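You operate a simulated robot arm through the tools that you are given. There is no shell and no other tool.

You run a simulated two-armed robot. Do the job below in one go: nothing can be reset, and whatever is moved stays where it is left.

TASK
On the framing table top, fold the polishing cloth in half and then in half again.

The check looks at the end state, three seconds after you hand in, the way a careful person would. Anything else that was tipped, shoved, dropped, spilled or broken makes it a failure. Flat cloth is picked up by pressing the open fingertips on it (5 to 10 N) and closing them slowly along it; thin cloth reads only 2 to 8 mm in the jaws.

THE ROBOT
Two 6-joint arms with two-finger parallel grippers on one trunk, on a base that moves. Base frame: it is fixed to the floor where the robot stands at the start and does not move with it; the origin is under the middle of the robot, x ahead of it, y to its left, z up; the surface under the hand at the start is at about z = 853. Lengths are in mm, angles in degrees, forces in N, time in s.
The left shoulder is at the start at [280, 185, 980], the right one opposite. With the tool pointing down near the work surface each hand reaches from about 560 to 940 mm from the robot's upright axis, wherever it stands, measured 20 degrees to its own side. Places, roughly: framing table top [1100, 0, 800]. Payload 1.57 kg a hand.
Tool frame (each hand has its own): the origin (TCP) lies between the finger pads and is the grasp point; the fingertips stand 30 mm ahead of it; z points along the fingers, y is the line along which they close. The gripper opens to 80 mm. The fingers are 17 mm wide and 12 mm thick; the gripper's body (40 by 82 mm) begins 80 mm behind the TCP.
Orientation is that of the tool frame in the base frame, as a unit quaternion [x, y, z, w]. With the fingers straight down and closing along the base's y, the tool's x points along the base's -x, its y along +y and its z along -z.

THE INTERFACE
- The arms move only by the tool drive_tool. It takes "left_rows", "right_rows" or both (then of equal length, played together; a hand with none holds still); each is a list of rows, each a list of 3 entries, a list of its own where there are three numbers: the finger opening in mm, from 0 to 80, then the shift along the tool's x, y, z in units of 40 mm (1.0 is 40 mm), then the turn, a rotation vector about the tool's x, y, z in units of 8 degrees (1.0 is 8 degrees). In form: [[gripper, [tx, ty, tz], [wx, wy, wz]], ...]. A call has 1 to 20 rows; each row shifts and turns the commanded pose from where the row before left it, along the tool's axes as they then stand. A call with a number of a shift or a turn outside -1 to 1 is refused whole. A row lasts 0.2 s, in which the tool goes at most 50 mm and 8.6 degrees; a call with a longer step from one row to the next is refused whole, and so is a gripper value outside its range. Where a pose cannot be reached the arm comes as near as it can. A force on the tool above 40 N (or 10 N above the force at the start of the call, whichever is more), or a blocked arm, ends the call early, and 0.2 s more pass. The fingers move at their own pace (about 153 mm/s each) and stop on an object; they squeeze with about 21 N. The grip force told is the motor's: it shows also when the fingers shut on nothing. Time passes only in rows, and 0.2 s behind the last, so rows that do not move let the fingers close. It gives the time, the measured TCP pose, the force on the tool (base axes), the opening and the grip force at its end, in the units of the frame above (readings bear some noise), with the torque about the TCP (base axes, N m) and any sound that the robot's microphone picked up.
- Cameras (640 x 400 px; columns grow to the right, rows downward): "scene" is now at [232.9, 0.4, 1401.4]; the picture's right is [-0.07, -1.00, 0.00], its down [-0.85, 0.06, -0.53] and it looks along [0.53, -0.04, -0.85] (base axes); focal length 258 px, centre (320, 200). "left" rides on the left gripper at [72, 7, -122] in its tool frame; the picture's right is [-0.09, 1.00, 0.00], its down [-0.84, -0.08, -0.54] and it looks along [-0.54, -0.05, 0.84] (tool axes); focal length 238 px, centre (320, 200). "right" rides on the right gripper at [72, -7, -122] in its tool frame; the picture's right is [0.09, 1.00, 0.00], its down [-0.84, 0.08, -0.54] and it looks along [-0.54, 0.05, 0.84] (tool axes); focal length 238 px, centre (320, 200). There is no depth. A picture from a camera that has moved, and an enlarged one, comes with that camera's place and axes in the base frame and with its lens. The place of the scene camera against the robot may be out by one fixed shift of up to 12 mm in any direction.
- capture(camera): a new picture of that camera. The clock stands still meanwhile.
- slide_trunk(by): slides the trunk up (or, below 0, down) by that many mm; the arms and the scene camera ride with it, the base frame stays. It gives what a move gives, with no picture.
- base_move(legs): drives the robot by 1 to 6 legs, each [ahead, turn to the left] in mm and degrees, along the robot's own axes; the way and the turn of a leg run together, so that a leg with both is an arc; at most 1500 mm and 180 degrees a leg. The arms and the cameras ride along, it lands a little off, and it stops where it bumps. It gives what a move gives.
- pan_tilt(pan, tilt): turns the head with the scene camera to pan (to the left, within 86 degrees either way) and tilt (down, from -29 to 69), counted from straight ahead of the robot. It gives what a move gives.
- zoom(camera, box): a new picture of the part [left, top, right, bottom] of that camera's present view, enlarged. The clock stands still meanwhile.
- sign_off(): hands the job in; it is judged then, once.

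Places have to be worked out from the pictures, the camera data and where the tool is seen. Open the grippers and draw the arms clear of the work before you hand the job in, unless the task says otherwise.

The tools are called after "Emit:" as name(argument=value, ...) on one line, values as JSON. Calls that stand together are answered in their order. drive_tool: Moves the arms, as the interface text tells. Its arguments: {"type":"object","properties":{"left_rows":{"type":"array","items":{"type":"array"}},"right_rows":{"type":"array","items":{"type":"array"}}},"required":[]} The other tools are called the same way: slide_trunk (by) moves the trunk up or down; base_move (legs) drives the base; pan_tilt (pan, tilt) turns the head that bears the scene camera; capture (camera) takes a picture; zoom (camera, box) takes an enlarged picture of a part of a camera's view; sign_off () hands the job in.

At the start:

```text
time: 0.0
left_position: [553.0, 169.5, 1079.8]
left_ee_rot: [0.001, 1.0, 0.0, 0.0]
left_force: [1.1, 0.2, 0.7]
left_ft_torque: [0.0, 0.01, -0.01]
left_width: 80.0
left_gripper_force: 0.1
right_position: [557.6, -242.7, 1009.4]
right_ee_rot: [0.0, 1.0, 0.0, 0.0]
right_force: [0.3, -0.5, 0.4]
right_ft_torque: [0.0, 0.0, -0.02]
right_width: 79.9
right_gripper_force: 0.0
trunk travel left (down, up): [-675.0, 315.0]
robot x, y, heading: [-0.5, -0.9, 0.2]
head pan, tilt (commanded): [-3.9, 58.1]
```

scene: 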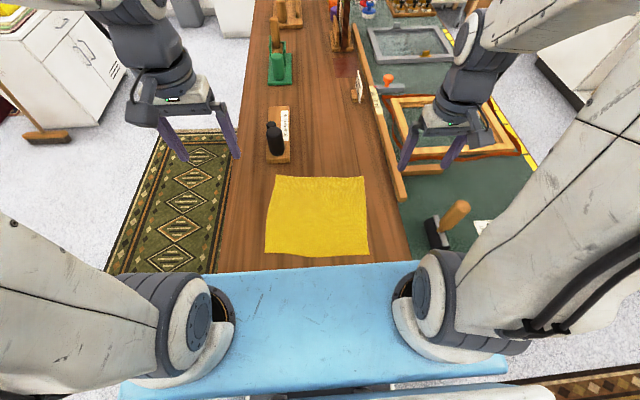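
right: 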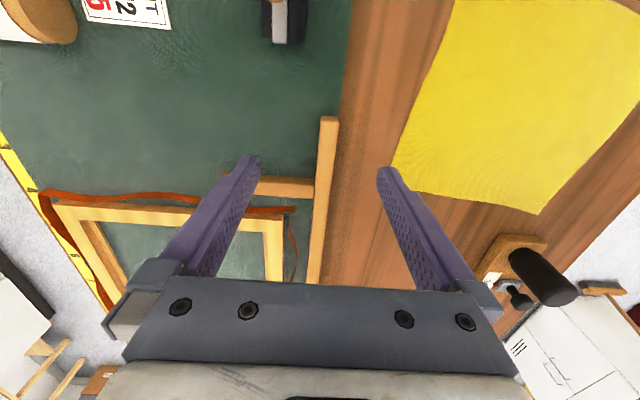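
left: 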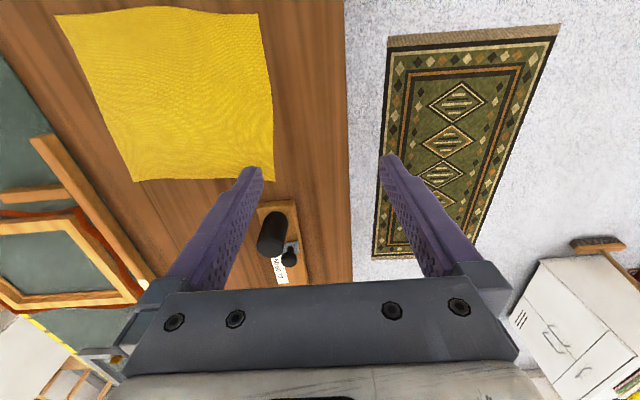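

The cloth appears to lie roughly x 425–658, y −147 to 106 at z≈853, which is partly too near the robot for hands pointing down. I'll look around first to see whether there is free floor to back up.

Emit:
pan_tilt(pan=86, tilt=40)

Emit:
capture(camera="scene")

Emit:
pan_tilt(pan=-86, tilt=40)

Emit:
capture(camera="scene")

Emit:
pan_tilt(pan=0, tilt=58)

Emit:
capture(camera="scene")

```text
time: 1.6
left_position: [552.6, 168.8, 1079.3]
left_ee_rot: [0.0, 1.0, 0.0, 0.0]
left_force: [0.7, 0.0, 0.2]
left_ft_torque: [-0.01, -0.03, -0.02]
left_width: 80.1
left_gripper_force: 0.1
right_position: [558.4, -243.4, 1008.5]
right_ee_rot: [0.0, 1.0, 0.001, 0.0]
right_force: [-0.2, 0.8, -0.4]
right_ft_torque: [-0.03, -0.01, -0.03]
right_width: 80.0
right_gripper_force: 0.1
trunk travel left (down, up): [-675.0, 315.0]
robot x, y, heading: [-1.5, -1.2, -0.1]
head pan, tilt (commanded): [85.9, 40.0]
```

```text
taken
camera scene: at [170.4, 89.9, 1425.9], right [1.0, -0.07, 0.0], down [-0.05, -0.64, -0.77], along [0.05, 0.76, -0.64], focal length 258 px, centre (320, 200)
```

scene: 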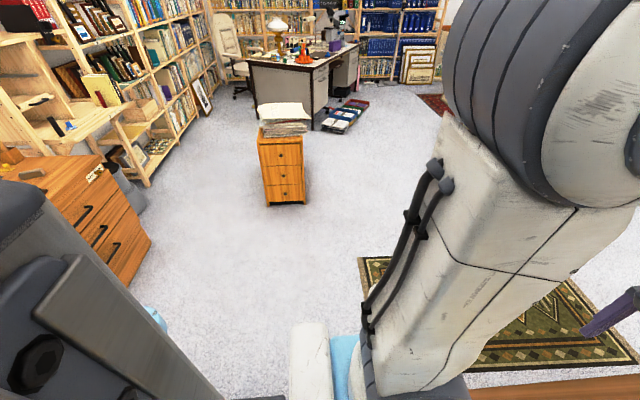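

```text
time: 4.2
left_position: [553.4, 169.5, 1080.4]
left_ee_rot: [0.0, 1.0, -0.001, -0.001]
left_force: [-0.1, 0.4, 0.3]
left_ft_torque: [0.0, 0.0, 0.03]
left_width: 79.9
left_gripper_force: 0.1
right_position: [557.8, -242.1, 1009.2]
right_ee_rot: [-0.001, 1.0, 0.0, 0.0]
right_force: [0.5, 0.1, -0.3]
right_ft_torque: [-0.01, 0.02, 0.0]
right_width: 80.0
right_gripper_force: 0.1
trunk travel left (down, up): [-675.0, 315.0]
robot x, y, heading: [-0.4, -2.1, -0.2]
head pan, tilt (commanded): [-85.9, 40.0]
```

```text
taken
camera scene: at [170.3, -79.7, 1425.9], right [-1.0, -0.07, 0.0], down [-0.05, 0.64, -0.77], along [0.05, -0.76, -0.64], focal length 258 px, centre (320, 200)
```

scene: 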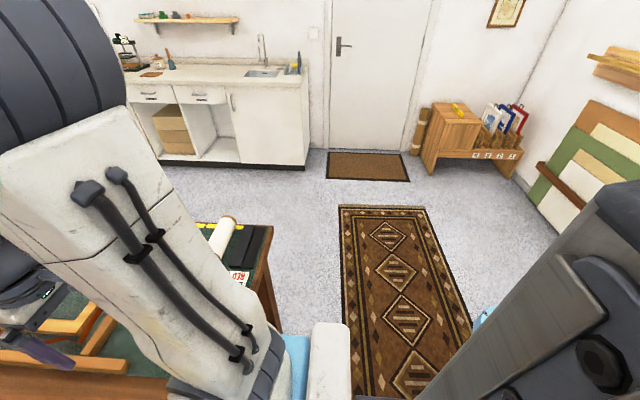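

```text
time: 5.8
left_position: [552.4, 169.8, 1080.2]
left_ee_rot: [-0.001, 1.0, 0.0, 0.0]
left_force: [-0.1, -0.2, -0.3]
left_ft_torque: [0.0, 0.0, -0.04]
left_width: 80.1
left_gripper_force: 0.1
right_position: [559.3, -242.2, 1010.1]
right_ee_rot: [0.0, 1.0, 0.0, 0.0]
right_force: [0.1, 0.4, 0.1]
right_ft_torque: [-0.04, 0.0, 0.01]
right_width: 80.1
right_gripper_force: 0.1
trunk travel left (down, up): [-675.0, 315.0]
robot x, y, heading: [-4.0, 3.2, -0.0]
head pan, tilt (commanded): [0.0, 58.0]
```

```text
taken
camera scene: at [233.2, 5.0, 1401.5], right [0.0, -1.0, 0.0], down [-0.85, 0.0, -0.53], along [0.53, 0.0, -0.85], focal length 258 px, centre (320, 200)
```

scene: 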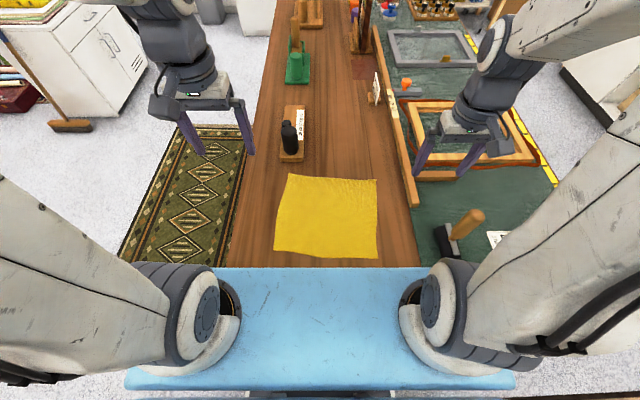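

The floor behind is clear (only a flat rug at the side). I'll back the robot up about 170 mm so the whole cloth comes into comfortable reach.

Emit:
base_move(legs=[[-170, 0]])

Emit:
capture(camera="scene")

Emit:
capture(camera="left")

Emit:
capture(camera="right")

```text
time: 7.3
left_position: [379.4, 169.6, 1079.5]
left_ee_rot: [-0.001, 1.0, 0.0, 0.0]
left_force: [-0.1, 0.0, 0.4]
left_ft_torque: [0.03, 0.03, -0.02]
left_width: 80.0
left_gripper_force: 0.0
right_position: [386.7, -242.2, 1010.0]
right_ee_rot: [-0.001, 1.0, 0.0, -0.001]
right_force: [0.8, 0.3, 0.1]
right_ft_torque: [0.02, 0.04, 0.01]
right_width: 80.1
right_gripper_force: 0.1
trunk travel left (down, up): [-675.0, 315.0]
robot x, y, heading: [-175.2, 0.1, 0.4]
head pan, tilt (commanded): [0.0, 58.0]
```

```text
taken
camera scene: at [61.4, 5.3, 1401.4], right [0.0, -1.0, 0.0], down [-0.85, 0.0, -0.53], along [0.53, 0.0, -0.85], focal length 258 px, centre (320, 200)
```

scene: 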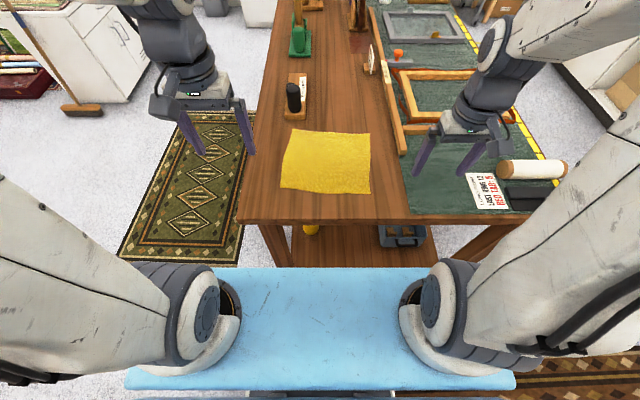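

```text
taken
camera left: at [308.4, 175.9, 1201.1], right [0.09, 1.0, 0.0], down [0.84, -0.08, 0.54], along [0.54, -0.05, -0.84], focal length 238 px, centre (320, 200)
```

left: 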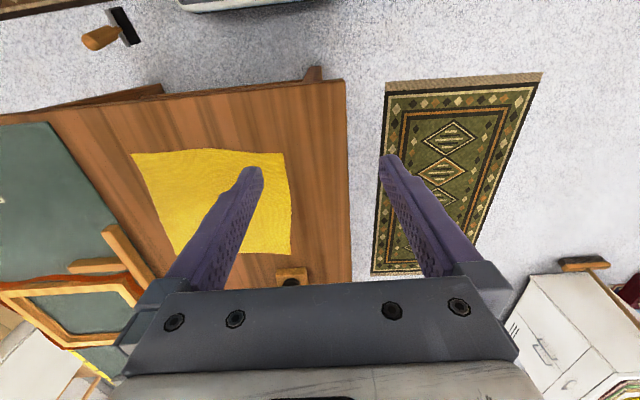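

```text
taken
camera right: at [315.7, -247.9, 1131.3], right [-0.09, 1.0, 0.0], down [0.84, 0.08, 0.54], along [0.54, 0.05, -0.84], focal length 238 px, centre (320, 200)
```

right: 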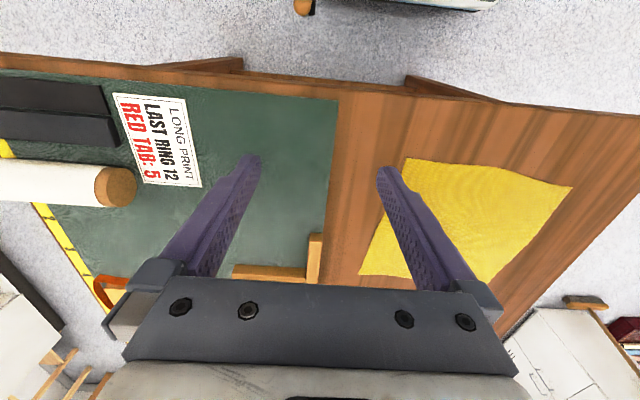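

In the left camera a mallet now appears low and off the table, whereas before it stood on the green mat near [468, −283], so my backing up may have knocked it. I'll look closer before doing anything else.

Emit:
zoom(camera="left", box=[20, 0, 260, 150])

Emit:
zoom(camera="scene", box=[340, 80, 600, 300])

Emit:
zoom(camera="right", box=[160, 0, 480, 200])

```text
2.67 times, centred on (140, 75) of left
camera zoom: at [308.4, 175.9, 1201.1], right [0.09, 1.0, 0.0], down [0.84, -0.08, 0.54], along [0.54, -0.05, -0.84], focal length 636 px, centre (800, 533)
```

zoom: 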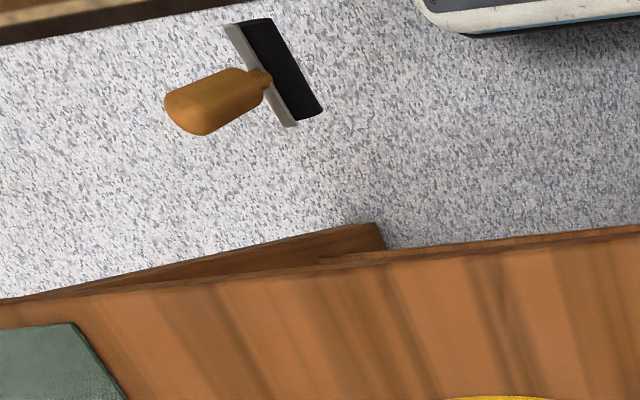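

```text
1.82 times, centred on (470, 190) of scene
camera zoom: at [61.4, 5.3, 1401.4], right [0.0, -1.0, 0.0], down [-0.85, 0.0, -0.53], along [0.53, 0.0, -0.85], focal length 469 px, centre (47, 218)
```

zoom: 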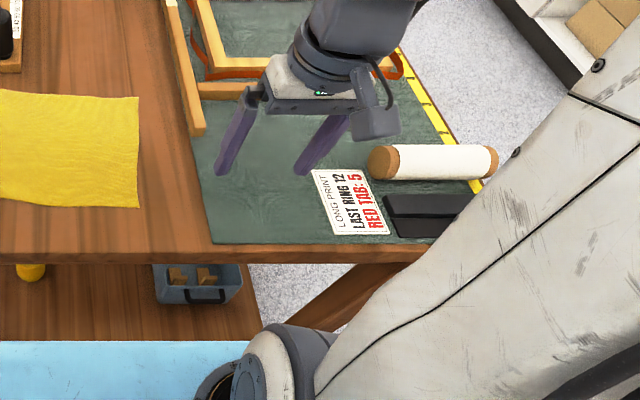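

```text
2.00 times, centred on (320, 100) of right
camera zoom: at [315.7, -247.9, 1131.3], right [-0.09, 1.0, 0.0], down [0.84, 0.08, 0.54], along [0.54, 0.05, -0.84], focal length 477 px, centre (320, 400)
```

zoom: 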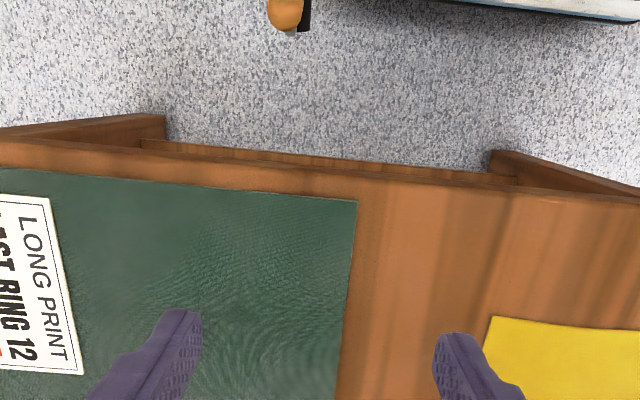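

The wood-handled tool that stood on the mat was caught by my right fingers and is off the table (possibly still falling). I'll raise the right hand clear, let a moment pass, and then see where it came to rest.

Emit:
drive_tool(right_rows=[[80, [0, 0, -1], [0, 0, 0]], [80, [0, 0, -1], [0, 0, 0]], [80, [0, 0, -0.5], [0, 0, 0]], [80, [0, 0, 0], [0, 0, 0]], [80, [0, 0, 0], [0, 0, 0]], [80, [0, 0, 0], [0, 0, 0]]])

Emit:
capture(camera="left")

Emit:
capture(camera="right")

Emit:
capture(camera="scene")

```text
time: 8.7
left_position: [380.4, 169.4, 1079.9]
left_ee_rot: [-0.001, 1.0, 0.0, 0.0]
left_force: [-0.3, 0.1, -0.5]
left_ft_torque: [-0.02, -0.01, 0.0]
left_width: 79.7
left_gripper_force: 0.0
right_position: [387.2, -243.4, 1108.5]
right_ee_rot: [-0.001, 1.0, 0.001, 0.0]
right_force: [-1.1, -0.3, -0.1]
right_ft_torque: [-0.01, 0.04, 0.03]
right_width: 80.1
right_gripper_force: 0.0
trunk travel left (down, up): [-675.0, 315.0]
robot x, y, heading: [-171.1, 1.1, -0.1]
head pan, tilt (commanded): [0.0, 58.0]
```

```text
taken
camera left: at [308.1, 175.9, 1201.2], right [0.09, 1.0, 0.0], down [0.84, -0.08, 0.54], along [0.54, -0.05, -0.84], focal length 238 px, centre (320, 200)
```

left: 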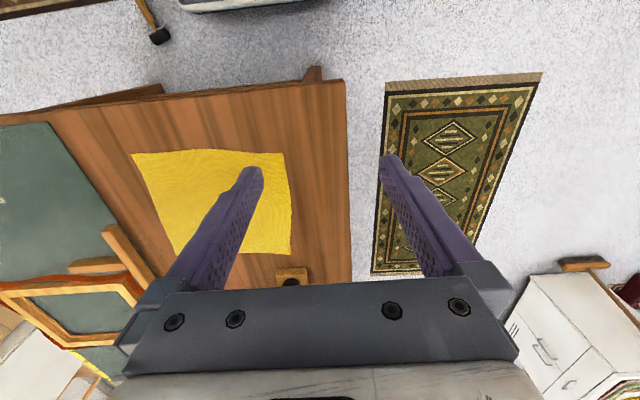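

```text
taken
camera right: at [315.6, -248.3, 1231.5], right [-0.09, 1.0, 0.0], down [0.84, 0.08, 0.54], along [0.54, 0.05, -0.84], focal length 238 px, centre (320, 200)
```

right: 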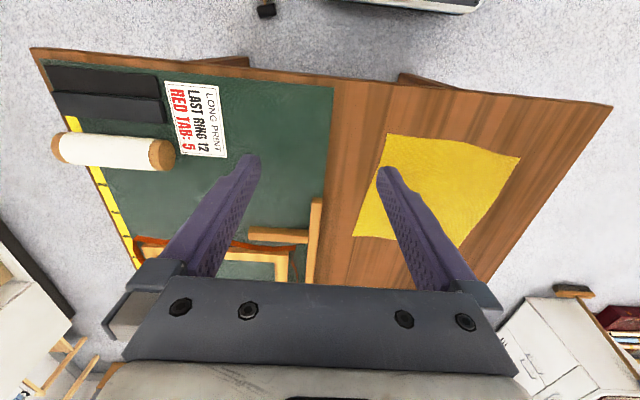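

```text
taken
camera scene: at [61.0, 5.3, 1401.5], right [0.0, -1.0, 0.0], down [-0.85, 0.0, -0.53], along [0.53, 0.0, -0.85], focal length 258 px, centre (320, 200)
```

scene: 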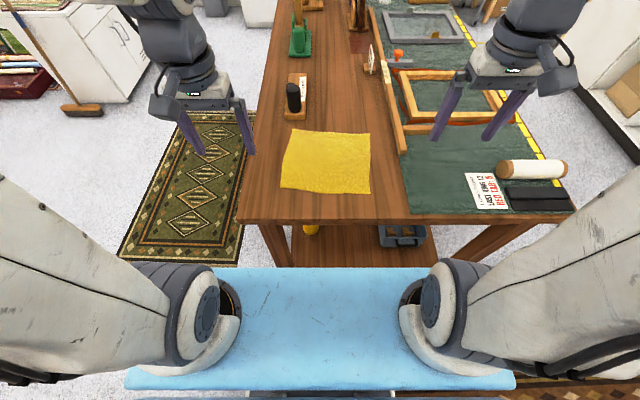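

The tool now lies on the floor at about [212, −481] with its handle pointing back past the robot's right side; I'll fold the cloth first and then try to put that tool back. Now zooming on the cloth to locate its corners.

Emit:
zoom(camera="left", box=[100, 120, 340, 270])

Emit:
zoom(camera="right", box=[330, 110, 570, 260])

Emit:
zoom(camera="scene", box=[220, 90, 440, 227])

```text
2.67 times, centred on (220, 195) of left
camera zoom: at [308.1, 175.9, 1201.2], right [0.09, 1.0, 0.0], down [0.84, -0.08, 0.54], along [0.54, -0.05, -0.84], focal length 636 px, centre (587, 213)
```

zoom: 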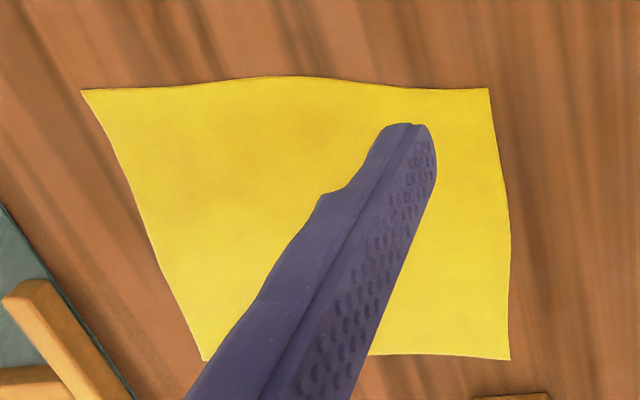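

```text
2.67 times, centred on (450, 185) of right
camera zoom: at [315.6, -248.3, 1231.5], right [-0.09, 1.0, 0.0], down [0.84, 0.08, 0.54], along [0.54, 0.05, -0.84], focal length 636 px, centre (-27, 240)
```

zoom: 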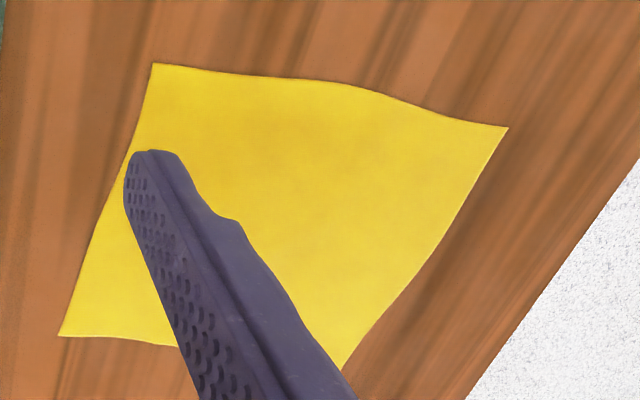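

```text
2.91 times, centred on (330, 158) of scene
camera zoom: at [61.0, 5.3, 1401.5], right [0.0, -1.0, 0.0], down [-0.85, 0.0, -0.53], along [0.53, 0.0, -0.85], focal length 750 px, centre (291, 321)
```

zoom: 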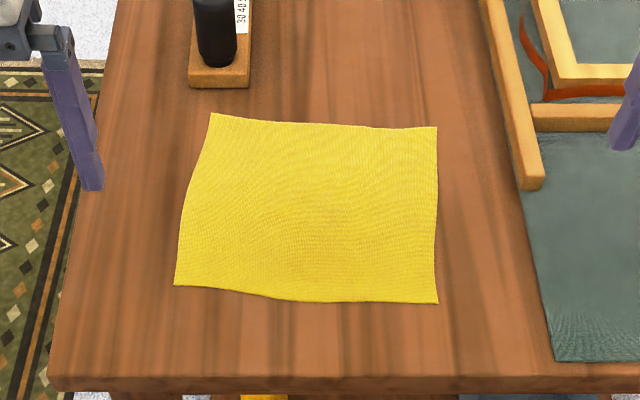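

From the two hand cameras the cloth corners are near-left (441, 105), near-right (421, −129), far-left (658, 84), far-right (639, −150), z≈855, turned about −5.4°. I'll bring both hands over the two near corners at z≈920, turned to match the cloth.

Emit:
drive_tool(left_rows=[[34, [-0.2833, -0.397, 0.667], [0, 0, 0]], [34, [-0.2833, -0.397, 0.667], [0, 0, 0]], [34, [-0.2833, -0.397, 0.667], [0, 0, 0]], [34, [-0.2833, -0.397, 0.667], [0, 0, 0]], [34, [-0.2833, -0.397, 0.667], [0, 0, 0]], [34, [-0.2833, -0.397, 0.667], [0, 0, 0]], [34, [0, 0, 0], [0, 0, 0.675]], [34, [0, 0, 0], [0, 0, 0]]], right_rows=[[34, [-0.195, 0.5975, 0.785], [0, 0, 0]], [34, [-0.195, 0.5975, 0.785], [0, 0, 0]], [34, [-0.195, 0.5975, 0.785], [0, 0, 0]], [34, [-0.195, 0.5975, 0.785], [0, 0, 0]], [34, [-0.195, 0.5975, 0.785], [0, 0, 0]], [34, [-0.195, 0.5975, 0.785], [0, 0, 0]], [34, [0, 0, 0], [0, 0, 0.675]], [34, [0, 0, 0], [0, 0, 0]]])

Emit:
capture(camera="left")

Emit:
capture(camera="right")

Emit:
capture(camera="scene")

```text
time: 10.5
left_position: [447.6, 73.7, 919.5]
left_ee_rot: [0.047, 0.999, 0.0, 0.0]
left_force: [0.2, 0.3, 0.5]
left_ft_torque: [-0.01, -0.02, 0.02]
left_width: 33.9
left_gripper_force: 0.1
right_position: [433.3, -98.5, 920.1]
right_ee_rot: [0.047, 0.999, 0.001, 0.0]
right_force: [-0.1, 1.0, -0.6]
right_ft_torque: [0.0, 0.01, 0.0]
right_width: 34.3
right_gripper_force: 0.1
trunk travel left (down, up): [-675.0, 315.0]
robot x, y, heading: [-171.6, -1.0, -0.0]
head pan, tilt (commanded): [0.0, 58.0]
```

```text
taken
camera left: at [376.8, 87.0, 1040.9], right [0.19, 0.98, 0.0], down [0.83, -0.16, 0.54], along [0.53, -0.1, -0.84], focal length 238 px, centre (320, 200)
```

left: 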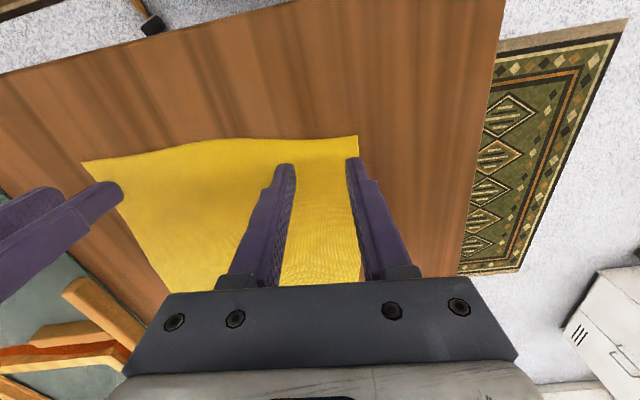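

```text
taken
camera right: at [361.7, -98.2, 1043.2], right [0.0, 1.0, 0.0], down [0.84, 0.0, 0.54], along [0.54, 0.0, -0.84], focal length 238 px, centre (320, 200)
```

right: 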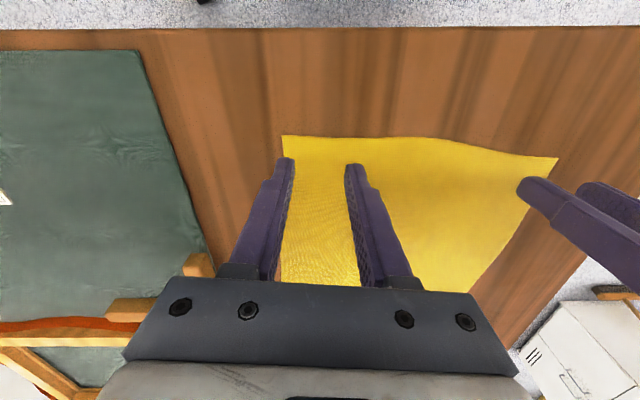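

```text
taken
camera scene: at [61.1, 5.3, 1401.5], right [0.0, -1.0, 0.0], down [-0.85, 0.0, -0.53], along [0.53, 0.0, -0.85], focal length 258 px, centre (320, 200)
```

scene: 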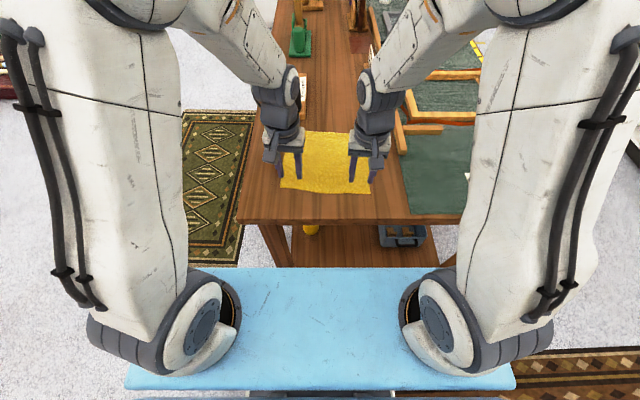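

Corner positions are confirmed and the fingers straddle the corner areas. I'll lower both hands to bring the fingertips just above the cloth (tips z≈860).

Emit:
drive_tool(left_rows=[[34, [0, 0, 0.35], [0, 0, 0]], [34, [0, 0, 0.35], [0, 0, 0]], [34, [0, 0, 0.05], [0, 0, 0]], [34, [0, 0, 0], [0, 0, 0]]], right_rows=[[34, [0, 0, 0.35], [0, 0, 0]], [34, [0, 0, 0.35], [0, 0, 0]], [34, [0, 0, 0.05], [0, 0, 0]], [34, [0, 0, 0], [0, 0, 0]]])

```text
time: 11.5
left_position: [447.8, 75.7, 888.9]
left_ee_rot: [0.045, 0.999, 0.0, 0.0]
left_force: [0.0, 0.0, 0.1]
left_ft_torque: [-0.04, -0.03, 0.0]
left_width: 34.0
left_gripper_force: 0.1
right_position: [433.1, -99.2, 890.9]
right_ee_rot: [0.046, 0.999, 0.001, 0.0]
right_force: [0.2, 0.4, -0.2]
right_ft_torque: [0.01, 0.03, 0.01]
right_width: 33.7
right_gripper_force: 0.1
trunk travel left (down, up): [-675.0, 315.0]
robot x, y, heading: [-171.6, 0.8, -0.0]
head pan, tilt (commanded): [0.0, 58.0]
```

No contact yet (tips ≈860). I'll step down 2 mm at a time, four steps, watching the force.

Emit:
drive_tool(left_rows=[[34, [0, 0, 0.05], [0, 0, 0]], [34, [0, 0, 0.05], [0, 0, 0]], [34, [0, 0, 0], [0, 0, 0]]], right_rows=[[34, [0, 0, 0.05], [0, 0, 0]], [34, [0, 0, 0.05], [0, 0, 0]], [34, [0, 0, 0], [0, 0, 0]]])

```text
time: 12.3
left_position: [448.3, 75.1, 884.9]
left_ee_rot: [0.046, 0.999, -0.001, 0.0]
left_force: [-0.4, 0.2, 0.1]
left_ft_torque: [0.02, 0.0, 0.01]
left_width: 33.9
left_gripper_force: 0.2
right_position: [433.3, -97.7, 886.2]
right_ee_rot: [0.046, 0.999, 0.0, 0.0]
right_force: [-0.2, -0.5, 0.6]
right_ft_torque: [0.01, 0.02, 0.01]
right_width: 34.0
right_gripper_force: 0.0
trunk travel left (down, up): [-675.0, 315.0]
robot x, y, heading: [-175.4, -2.0, 0.0]
head pan, tilt (commanded): [0.0, 58.0]
```

Still no contact force; tips at ≈855–856. I'll go down another 2 mm in small steps.

Emit:
drive_tool(left_rows=[[34, [0, 0, 0.03], [0, 0, 0]], [34, [0, 0, 0.03], [0, 0, 0]], [34, [0, 0, 0], [0, 0, 0]]], right_rows=[[34, [0, 0, 0.03], [0, 0, 0]], [34, [0, 0, 0.03], [0, 0, 0]], [34, [0, 0, 0], [0, 0, 0]]])

```text
time: 13.1
left_position: [448.7, 74.8, 882.4]
left_ee_rot: [0.046, 0.999, 0.0, 0.0]
left_force: [-0.2, -0.2, -0.2]
left_ft_torque: [0.0, -0.02, -0.01]
left_width: 34.1
left_gripper_force: 0.0
right_position: [433.1, -97.7, 884.5]
right_ee_rot: [0.047, 0.999, 0.0, 0.0]
right_force: [0.4, 0.3, -0.3]
right_ft_torque: [0.02, 0.01, -0.03]
right_width: 34.0
right_gripper_force: 0.1
trunk travel left (down, up): [-675.0, 315.0]
robot x, y, heading: [-172.8, 2.1, 0.2]
head pan, tilt (commanded): [0.0, 58.0]
```

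Still free. I'll go down in 1 mm steps.

Emit:
drive_tool(left_rows=[[34, [0, 0, 0.025], [0, 0, 0]], [34, [0, 0, 0], [0, 0, 0]]], right_rows=[[34, [0, 0, 0.025], [0, 0, 0]], [34, [0, 0, 0], [0, 0, 0]]])

Emit:
drive_tool(left_rows=[[34, [0, 0, 0.025], [0, 0, 0]], [34, [0, 0, 0], [0, 0, 0]]], right_rows=[[34, [0, 0, 0.025], [0, 0, 0]], [34, [0, 0, 0], [0, 0, 0]]])

```text
time: 13.7
left_position: [448.0, 74.8, 882.5]
left_ee_rot: [0.046, 0.999, 0.0, 0.0]
left_force: [0.1, -0.2, 0.9]
left_ft_torque: [-0.01, -0.03, -0.02]
left_width: 34.1
left_gripper_force: 0.0
right_position: [432.3, -97.7, 883.5]
right_ee_rot: [0.046, 0.999, 0.0, -0.001]
right_force: [-0.1, -0.2, -0.6]
right_ft_torque: [0.03, -0.02, 0.0]
right_width: 34.0
right_gripper_force: 0.1
trunk travel left (down, up): [-675.0, 315.0]
robot x, y, heading: [-171.9, 1.0, 0.2]
head pan, tilt (commanded): [0.0, 58.0]
```

```text
time: 14.3
left_position: [448.5, 75.4, 882.0]
left_ee_rot: [0.046, 0.999, -0.001, -0.001]
left_force: [0.2, 0.5, 2.5]
left_ft_torque: [-0.03, 0.01, -0.02]
left_width: 34.1
left_gripper_force: 0.1
right_position: [432.1, -98.7, 881.6]
right_ee_rot: [0.047, 0.999, -0.001, 0.0]
right_force: [-0.3, 0.7, 0.3]
right_ft_torque: [0.0, -0.04, 0.01]
right_width: 33.9
right_gripper_force: 0.2
trunk travel left (down, up): [-675.0, 315.0]
robot x, y, heading: [-173.0, 0.1, -0.1]
head pan, tilt (commanded): [0.0, 58.0]
```

The left hand has started to touch (2.5 N). I'll keep going in 1 mm steps until both read 5–10 N.

Emit:
drive_tool(left_rows=[[34, [0, 0, 0.025], [0, 0, 0]], [34, [0, 0, 0], [0, 0, 0]]], right_rows=[[34, [0, 0, 0.03], [0, 0, 0]], [34, [0, 0, 0], [0, 0, 0]]])

Emit:
drive_tool(left_rows=[[34, [0, 0, 0.025], [0, 0, 0]], [34, [0, 0, 0], [0, 0, 0]]], right_rows=[[34, [0, 0, 0.03], [0, 0, 0]], [34, [0, 0, 0], [0, 0, 0]]])

```text
time: 14.9
left_position: [448.0, 74.6, 881.8]
left_ee_rot: [0.047, 0.999, 0.0, 0.001]
left_force: [-2.7, 3.4, 17.3]
left_ft_torque: [0.13, 0.07, 0.02]
left_width: 34.0
left_gripper_force: 0.1
right_position: [431.3, -97.9, 881.5]
right_ee_rot: [0.046, 0.999, 0.0, 0.0]
right_force: [0.1, 0.3, 0.6]
right_ft_torque: [-0.02, 0.01, 0.01]
right_width: 33.6
right_gripper_force: 0.1
trunk travel left (down, up): [-675.0, 315.0]
robot x, y, heading: [-173.6, 1.6, -0.1]
head pan, tilt (commanded): [0.0, 58.0]
```

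```text
time: 15.5
left_position: [448.9, 74.9, 881.4]
left_ee_rot: [0.046, 0.999, 0.0, 0.002]
left_force: [-3.3, 4.4, 32.0]
left_ft_torque: [0.14, 0.15, 0.01]
left_width: 34.3
left_gripper_force: 0.1
right_position: [433.0, -97.6, 881.6]
right_ee_rot: [0.046, 0.999, 0.0, 0.001]
right_force: [0.9, -2.7, 7.9]
right_ft_torque: [-0.1, -0.02, -0.02]
right_width: 33.8
right_gripper_force: 0.0
trunk travel left (down, up): [-675.0, 315.0]
robot x, y, heading: [-171.8, -1.5, -0.0]
head pan, tilt (commanded): [0.0, 58.0]
```

Left is too hard (32 N; stiffness ≈15 N/mm), right is good at 8 N. I'll raise the left by 1.6 mm and check.

Emit:
drive_tool(left_rows=[[34, [0, 0, -0.04], [0, 0, 0]], [34, [0, 0, 0], [0, 0, 0]]], right_rows=[[34, [0, 0, 0], [0, 0, 0]], [34, [0, 0, 0], [0, 0, 0]]])

```text
time: 16.1
left_position: [446.9, 74.8, 881.1]
left_ee_rot: [0.047, 0.999, 0.0, 0.001]
left_force: [1.7, 0.5, 9.2]
left_ft_torque: [0.03, -0.05, -0.01]
left_width: 34.0
left_gripper_force: 0.0
right_position: [433.5, -98.7, 881.3]
right_ee_rot: [0.046, 0.999, -0.001, 0.0]
right_force: [-2.0, -2.5, 26.8]
right_ft_torque: [-0.1, 0.14, 0.04]
right_width: 34.1
right_gripper_force: 0.1
trunk travel left (down, up): [-675.0, 315.0]
robot x, y, heading: [-173.3, 1.0, 0.1]
head pan, tilt (commanded): [0.0, 58.0]
```

Left is at 9 N; the right has settled at 27 N, so I'll ease the right up 1.2 mm and let both settle.

Emit:
drive_tool(left_rows=[[34, [0, 0, 0], [0, 0, 0]], [34, [0, 0, 0], [0, 0, 0]]], right_rows=[[34, [0, 0, -0.03], [0, 0, 0]], [34, [0, 0, 0], [0, 0, 0]]])

```text
time: 16.7
left_position: [447.1, 74.3, 881.5]
left_ee_rot: [0.046, 0.999, 0.0, 0.0]
left_force: [0.8, -1.0, 10.6]
left_ft_torque: [-0.05, 0.05, 0.0]
left_width: 34.0
left_gripper_force: 0.0
right_position: [432.8, -98.0, 881.3]
right_ee_rot: [0.046, 0.999, 0.001, 0.001]
right_force: [1.4, -2.2, 15.1]
right_ft_torque: [-0.06, 0.02, 0.0]
right_width: 33.8
right_gripper_force: 0.0
trunk travel left (down, up): [-675.0, 315.0]
robot x, y, heading: [-174.4, -0.9, 0.3]
head pan, tilt (commanded): [0.0, 58.0]
```

Slightly above the wanted range; I'll ease both up a few tenths of a mm and then close slowly, 2 mm per row.

Emit:
drive_tool(left_rows=[[34, [0, 0, -0.005], [0, 0, 0]], [34, [0, 0, 0], [0, 0, 0]], [32, [0, 0, 0], [0, 0, 0]], [30, [0, 0, 0], [0, 0, 0]], [28, [0, 0, 0], [0, 0, 0]], [26, [0, 0, 0], [0, 0, 0]]], right_rows=[[34, [0, 0, -0.01], [0, 0, 0]], [34, [0, 0, 0], [0, 0, 0]], [32, [0, 0, 0], [0, 0, 0]], [30, [0, 0, 0], [0, 0, 0]], [28, [0, 0, 0], [0, 0, 0]], [26, [0, 0, 0], [0, 0, 0]]])

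Emit:
zoom(camera="left", box=[220, 100, 420, 225])

Emit:
zoom(camera="right", box=[220, 100, 420, 225])

```text
time: 18.1
left_position: [448.6, 74.2, 880.7]
left_ee_rot: [0.046, 0.999, 0.0, 0.0]
left_force: [-0.5, -0.3, 6.1]
left_ft_torque: [0.01, 0.03, 0.0]
left_width: 26.1
left_gripper_force: 0.2
right_position: [432.7, -98.5, 881.7]
right_ee_rot: [0.047, 0.999, 0.001, 0.0]
right_force: [-0.5, -0.8, 1.1]
right_ft_torque: [-0.03, -0.03, -0.03]
right_width: 25.4
right_gripper_force: 0.1
trunk travel left (down, up): [-675.0, 315.0]
robot x, y, heading: [-169.0, 1.5, 0.2]
head pan, tilt (commanded): [0.0, 58.0]
```

```text
3.20 times, centred on (320, 162) of left
camera zoom: at [376.7, 87.3, 1002.6], right [0.18, 0.98, 0.0], down [0.83, -0.15, 0.54], along [0.53, -0.1, -0.84], focal length 763 px, centre (320, 320)
```

zoom: 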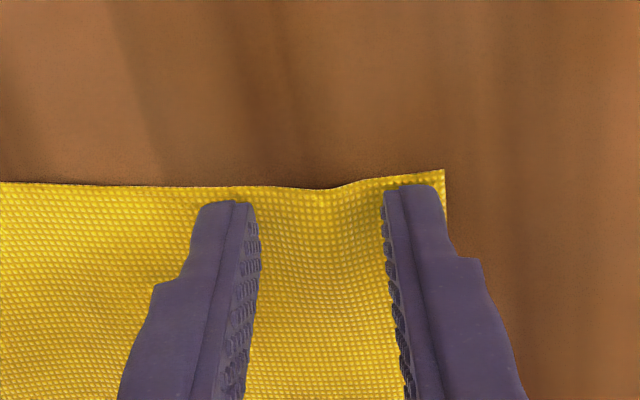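

```text
3.20 times, centred on (320, 162) of right
camera zoom: at [361.3, -97.7, 1003.9], right [0.0, 1.0, 0.0], down [0.84, 0.0, 0.54], along [0.54, 0.0, -0.84], focal length 763 px, centre (320, 320)
```

zoom: 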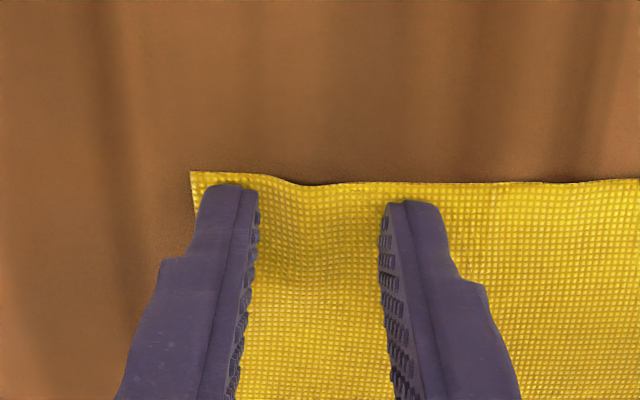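

The cloth is beginning to buckle between the fingers. The right's pressure dropped to 1 N, so I'll press it 0.5 mm further while continuing to close.

Emit:
drive_tool(left_rows=[[26, [0, 0, 0], [0, 0, 0]], [24, [0, 0, 0], [0, 0, 0]], [22, [0, 0, 0], [0, 0, 0]], [20, [0, 0, 0], [0, 0, 0]], [18, [0, 0, 0], [0, 0, 0]]], right_rows=[[26, [0, 0, 0.012], [0, 0, 0]], [24, [0, 0, 0], [0, 0, 0]], [22, [0, 0, 0], [0, 0, 0]], [20, [0, 0, 0], [0, 0, 0]], [18, [0, 0, 0], [0, 0, 0]]])

```text
time: 19.3
left_position: [447.8, 74.9, 881.3]
left_ee_rot: [0.046, 0.999, -0.001, 0.0]
left_force: [0.2, -0.5, 3.0]
left_ft_torque: [0.02, 0.04, 0.0]
left_width: 17.8
left_gripper_force: 0.1
right_position: [432.8, -97.2, 881.8]
right_ee_rot: [0.047, 0.999, 0.0, 0.0]
right_force: [0.6, -0.3, 8.5]
right_ft_torque: [0.02, 0.0, 0.01]
right_width: 18.4
right_gripper_force: 0.1
trunk travel left (down, up): [-675.0, 315.0]
robot x, y, heading: [-169.3, -3.0, 0.2]
head pan, tilt (commanded): [0.0, 58.0]
```

Right is at 8.5 N, left fell to 3 N; I'll press the left 0.3 mm more and keep closing slowly.

Emit:
drive_tool(left_rows=[[18, [0, 0, 0.008], [0, 0, 0]], [16, [0, 0, 0], [0, 0, 0]], [14, [0, 0, 0], [0, 0, 0]], [12, [0, 0, 0], [0, 0, 0]], [10, [0, 0, 0], [0, 0, 0]]], right_rows=[[18, [0, 0, 0], [0, 0, 0]], [16, [0, 0, 0], [0, 0, 0]], [14, [0, 0, 0], [0, 0, 0]], [12, [0, 0, 0], [0, 0, 0]], [10, [0, 0, 0], [0, 0, 0]]])

Emit:
zoom(camera="left", box=[220, 100, 420, 225])

Emit:
zoom(camera="right", box=[220, 100, 420, 225])

```text
time: 20.5
left_position: [447.8, 73.1, 881.0]
left_ee_rot: [0.047, 0.999, 0.0, 0.002]
left_force: [0.1, -0.7, 9.5]
left_ft_torque: [-0.03, -0.03, 0.0]
left_width: 10.6
left_gripper_force: 0.4
right_position: [433.7, -98.5, 880.5]
right_ee_rot: [0.046, 0.999, 0.0, 0.0]
right_force: [0.5, -0.3, 7.4]
right_ft_torque: [0.0, 0.0, -0.01]
right_width: 10.2
right_gripper_force: 0.1
trunk travel left (down, up): [-675.0, 315.0]
robot x, y, heading: [-170.4, -0.9, 0.2]
head pan, tilt (commanded): [0.0, 58.0]
```

```text
3.20 times, centred on (320, 162) of left
camera zoom: at [376.7, 87.1, 1002.5], right [0.18, 0.98, 0.0], down [0.83, -0.15, 0.54], along [0.53, -0.1, -0.84], focal length 763 px, centre (320, 320)
```

zoom: 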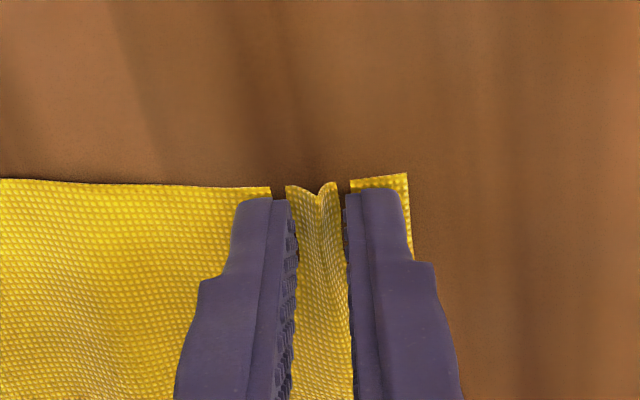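

```text
3.20 times, centred on (320, 162) of right
camera zoom: at [361.6, -97.5, 1003.7], right [0.0, 1.0, 0.0], down [0.84, 0.0, 0.54], along [0.54, 0.0, -0.84], focal length 763 px, centre (320, 320)
```

zoom: 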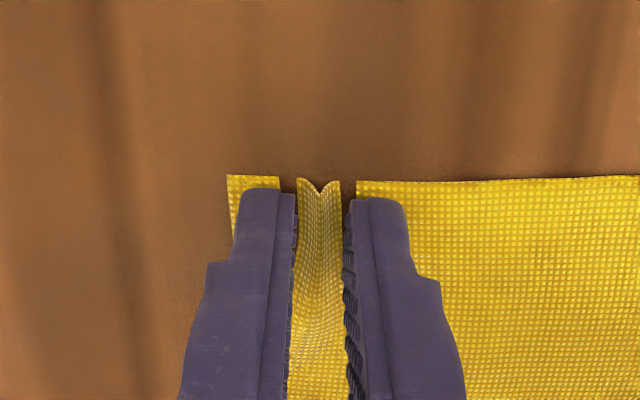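

A clean ridge of cloth now stands between both pairs of fingers. I'll close the rest of the way gently and let the grip settle.

Emit:
drive_tool(left_rows=[[8, [0, 0, 0], [0, 0, 0]], [6, [0, 0, 0], [0, 0, 0]], [4, [0, 0, 0], [0, 0, 0]], [2, [0, 0, 0], [0, 0, 0]], [0, [0, 0, 0], [0, 0, 0]], [0, [0, 0, 0], [0, 0, 0]]], right_rows=[[8, [0, 0, 0], [0, 0, 0]], [6, [0, 0, 0], [0, 0, 0]], [4, [0, 0, 0], [0, 0, 0]], [2, [0, 0, 0], [0, 0, 0]], [0, [0, 0, 0], [0, 0, 0]], [0, [0, 0, 0], [0, 0, 0]]])

Emit:
zoom(camera="left", box=[220, 100, 420, 225])

Emit:
zoom(camera="right", box=[220, 100, 420, 225])

```text
time: 21.9
left_position: [448.7, 74.3, 881.0]
left_ee_rot: [0.046, 0.999, 0.0, 0.001]
left_force: [-1.0, -6.7, 10.3]
left_ft_torque: [-0.16, 0.03, 0.03]
left_width: 2.0
left_gripper_force: 21.2
right_position: [433.6, -98.9, 880.6]
right_ee_rot: [0.046, 0.999, 0.0, 0.0]
right_force: [0.2, 6.5, 6.3]
right_ft_torque: [0.24, 0.02, 0.01]
right_width: 2.2
right_gripper_force: 20.7
trunk travel left (down, up): [-675.0, 315.0]
robot x, y, heading: [-171.5, 1.0, 0.2]
head pan, tilt (commanded): [0.0, 58.0]
```

```text
3.20 times, centred on (320, 162) of left
camera zoom: at [376.7, 87.0, 1002.4], right [0.18, 0.98, 0.0], down [0.83, -0.15, 0.54], along [0.53, -0.1, -0.84], focal length 763 px, centre (320, 320)
```

zoom: 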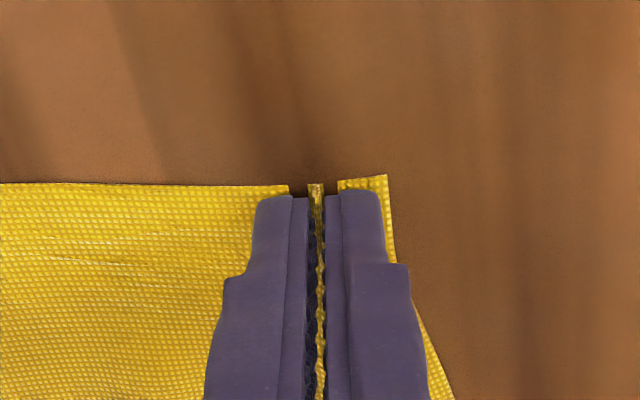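

```text
3.20 times, centred on (320, 162) of right
camera zoom: at [361.6, -97.4, 1003.7], right [0.0, 1.0, 0.0], down [0.84, 0.0, 0.54], along [0.54, 0.0, -0.84], focal length 763 px, centre (320, 320)
```

zoom: 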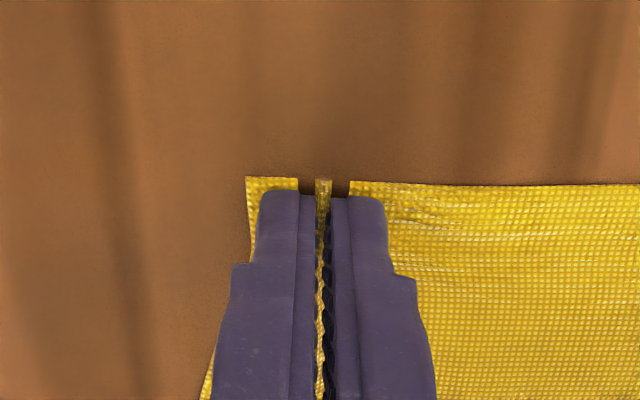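

Both corners are held, but folding away from me with vertical fingers would leave a turned-back lip; pulling the far edge toward me lets me tilt the fingers forward as I lay it down. I'll reopen slowly with the same light pressure so the cloth spreads flat again.

Emit:
drive_tool(left_rows=[[3, [0, 0, 0], [0, 0, 0]], [6, [0, 0, 0], [0, 0, 0]], [9, [0, 0, 0], [0, 0, 0]], [12, [0, 0, 0], [0, 0, 0]], [15, [0, 0, 0], [0, 0, 0]], [18, [0, 0, 0], [0, 0, 0]], [21, [0, 0, 0], [0, 0, 0]], [24, [0, 0, 0], [0, 0, 0]], [27, [0, 0, 0], [0, 0, 0]], [30, [0, 0, 0], [0, 0, 0]], [34, [0, 0, 0], [0, 0, 0]]], right_rows=[[3, [0, 0, 0], [0, 0, 0]], [6, [0, 0, 0], [0, 0, 0]], [9, [0, 0, 0], [0, 0, 0]], [12, [0, 0, 0], [0, 0, 0]], [15, [0, 0, 0], [0, 0, 0]], [18, [0, 0, 0], [0, 0, 0]], [21, [0, 0, 0], [0, 0, 0]], [24, [0, 0, 0], [0, 0, 0]], [27, [0, 0, 0], [0, 0, 0]], [30, [0, 0, 0], [0, 0, 0]], [34, [0, 0, 0], [0, 0, 0]]])

Emit:
zoom(camera="left", box=[180, 100, 440, 262])

Emit:
zoom(camera="right", box=[180, 100, 440, 262])

```text
time: 24.3
left_position: [447.7, 73.9, 882.3]
left_ee_rot: [0.046, 0.999, 0.0, 0.0]
left_force: [-0.4, -1.4, 12.6]
left_ft_torque: [-0.02, 0.0, -0.04]
left_width: 26.5
left_gripper_force: 0.0
right_position: [433.6, -98.0, 882.1]
right_ee_rot: [0.046, 0.999, 0.001, 0.001]
right_force: [-0.3, 0.7, 6.0]
right_ft_torque: [0.01, 0.02, 0.0]
right_width: 30.7
right_gripper_force: 0.0
trunk travel left (down, up): [-675.0, 315.0]
robot x, y, heading: [-173.3, 0.9, 0.2]
head pan, tilt (commanded): [0.0, 58.0]
```

```text
2.46 times, centred on (310, 181) of left
camera zoom: at [376.5, 87.1, 1002.4], right [0.18, 0.98, 0.0], down [0.83, -0.15, 0.54], along [0.53, -0.1, -0.84], focal length 587 px, centre (345, 247)
```

zoom: 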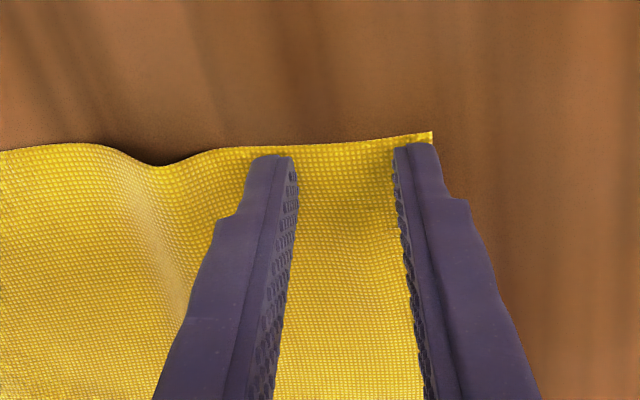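

```text
2.46 times, centred on (310, 181) of right
camera zoom: at [361.5, -97.6, 1003.7], right [0.0, 1.0, 0.0], down [0.84, 0.0, 0.54], along [0.54, 0.0, -0.84], focal length 587 px, centre (345, 247)
```

zoom: 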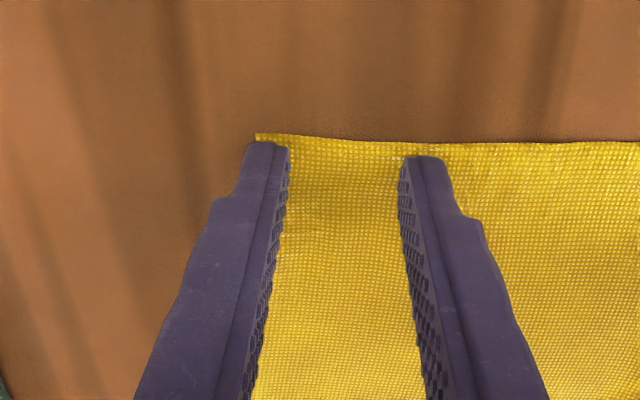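

The cloth spread out again, with a small wave pushed toward the middle. I'll lift both hands about 90 mm and look at the state of the cloth.

Emit:
drive_tool(left_rows=[[34, [0, 0, -0.2], [0, 0, 0]], [34, [0, 0, -0.7], [0, 0, 0]], [34, [0, 0, -0.8], [0, 0, 0]], [34, [0, 0.3, -0.8], [0, 0, 0]], [34, [0, 0.5, 0], [0, 0, 0]]], right_rows=[[34, [0, 0, -0.2], [0, 0, 0]], [34, [0, 0, -0.7], [0, 0, 0]], [34, [0, 0, -0.8], [0, 0, 0]], [34, [0, -0.3, -0.8], [0, 0, 0]], [34, [0, -0.5, 0], [0, 0, 0]]])

Emit:
zoom(camera="scene", box=[220, 90, 440, 227])

Emit:
capture(camera="left")

Emit:
capture(camera="right")

```text
time: 25.5
left_position: [451.0, 107.2, 981.9]
left_ee_rot: [0.046, 0.999, 0.0, 0.0]
left_force: [0.1, -0.1, 0.4]
left_ft_torque: [-0.01, -0.03, 0.0]
left_width: 34.0
left_gripper_force: 0.0
right_position: [430.0, -130.1, 981.4]
right_ee_rot: [0.046, 0.999, -0.001, 0.0]
right_force: [0.8, 0.0, 1.1]
right_ft_torque: [-0.02, -0.01, -0.01]
right_width: 34.0
right_gripper_force: 0.1
trunk travel left (down, up): [-675.0, 315.0]
robot x, y, heading: [-173.8, -1.2, 0.1]
head pan, tilt (commanded): [0.0, 58.0]
```

```text
2.91 times, centred on (330, 158) of scene
camera zoom: at [60.8, 5.3, 1401.5], right [0.0, -1.0, 0.0], down [-0.85, 0.0, -0.53], along [0.53, 0.0, -0.85], focal length 750 px, centre (291, 321)
```

zoom: 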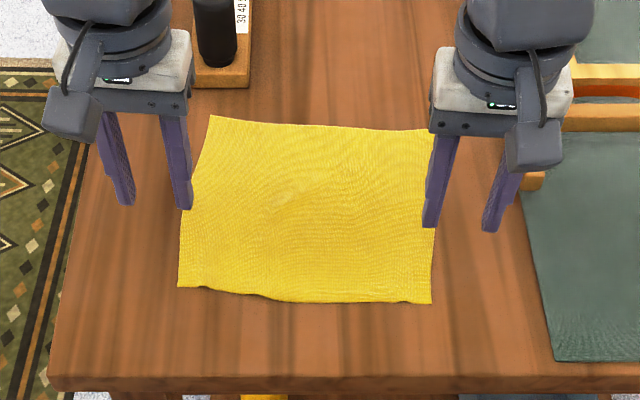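

```text
taken
camera left: at [379.7, 119.4, 1103.0], right [0.18, 0.98, 0.0], down [0.83, -0.15, 0.54], along [0.53, -0.1, -0.84], focal length 238 px, centre (320, 200)
```

left: 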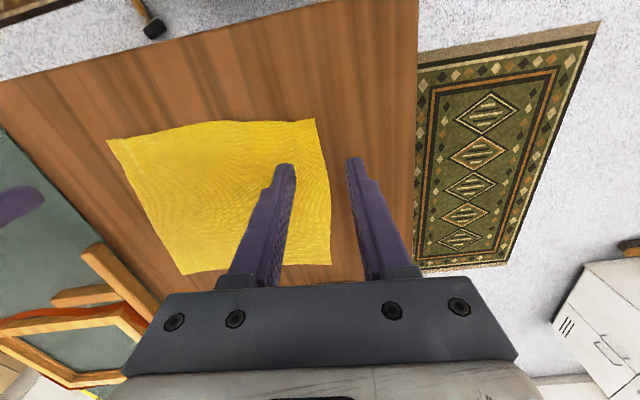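

```text
taken
camera right: at [357.8, -129.2, 1103.3], right [0.0, 1.0, 0.0], down [0.84, 0.0, 0.54], along [0.54, 0.0, -0.84], focal length 238 px, centre (320, 200)
```

right: 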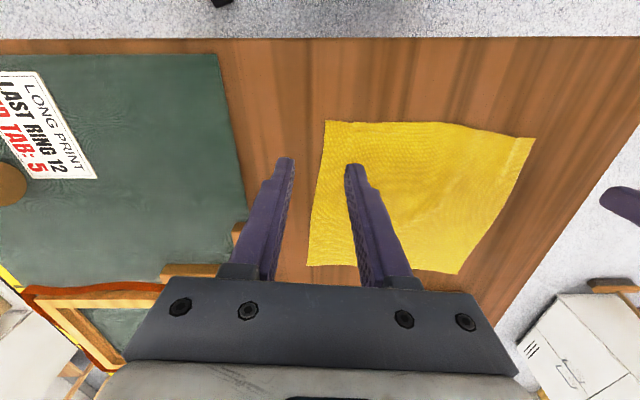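

The cloth is flat again within a few mm. Before committing, I'll test in free air whether both hands can tilt fingers forward ~48° near the near edge.

Emit:
drive_tool(left_rows=[[34, [0, 0, 0], [0, -1, 0]], [34, [0, 0, 0], [0, -1, 0]], [34, [0, 0, 0], [0, -1, 0]], [34, [0, 0, 0], [0, -1, 0]], [34, [0, 0, 0], [0, -1, 0]], [34, [0, 0, 0], [0, -1, 0]], [34, [0, 0, 0], [0, 0, 0]]], right_rows=[[34, [0, 0, 0], [0, -1, 0]], [34, [0, 0, 0], [0, -1, 0]], [34, [0, 0, 0], [0, -1, 0]], [34, [0, 0, 0], [0, -1, 0]], [34, [0, 0, 0], [0, -1, 0]], [34, [0, 0, 0], [0, -1, 0]], [34, [0, 0, 0], [0, 0, 0]]])

Emit:
capture(camera="scene")

```text
time: 27.1
left_position: [458.4, 120.8, 983.4]
left_ee_rot: [0.036, 0.955, 0.022, 0.292]
left_force: [0.5, 0.0, -0.3]
left_ft_torque: [-0.01, 0.01, 0.0]
left_width: 34.0
left_gripper_force: 0.0
left hand out of reach, approached as far as the arm can: row 4, 5, 6
right_position: [476.1, -119.8, 997.7]
right_ee_rot: [0.044, 0.93, -0.029, 0.363]
right_force: [-0.8, -0.7, 0.0]
right_ft_torque: [0.02, 0.01, 0.0]
right_width: 33.8
right_gripper_force: 0.1
right hand out of reach, approached as far as the arm can: row 4, 5, 6
trunk travel left (down, up): [-675.0, 315.0]
robot x, y, heading: [-171.1, -2.7, 0.3]
head pan, tilt (commanded): [0.0, 58.0]
```

```text
taken
camera scene: at [61.1, 5.3, 1401.5], right [0.0, -1.0, 0.0], down [-0.85, 0.0, -0.53], along [0.53, 0.0, -0.85], focal length 258 px, centre (320, 200)
```

scene: 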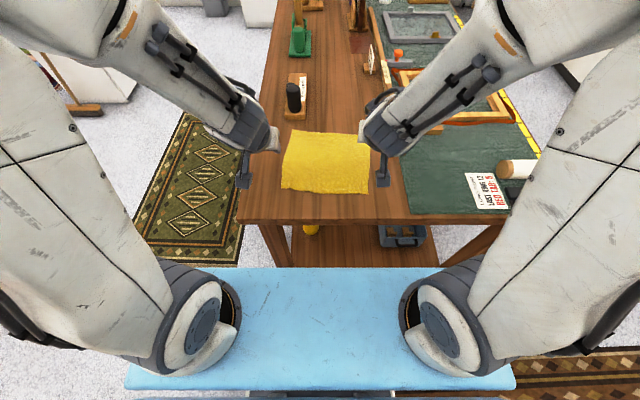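

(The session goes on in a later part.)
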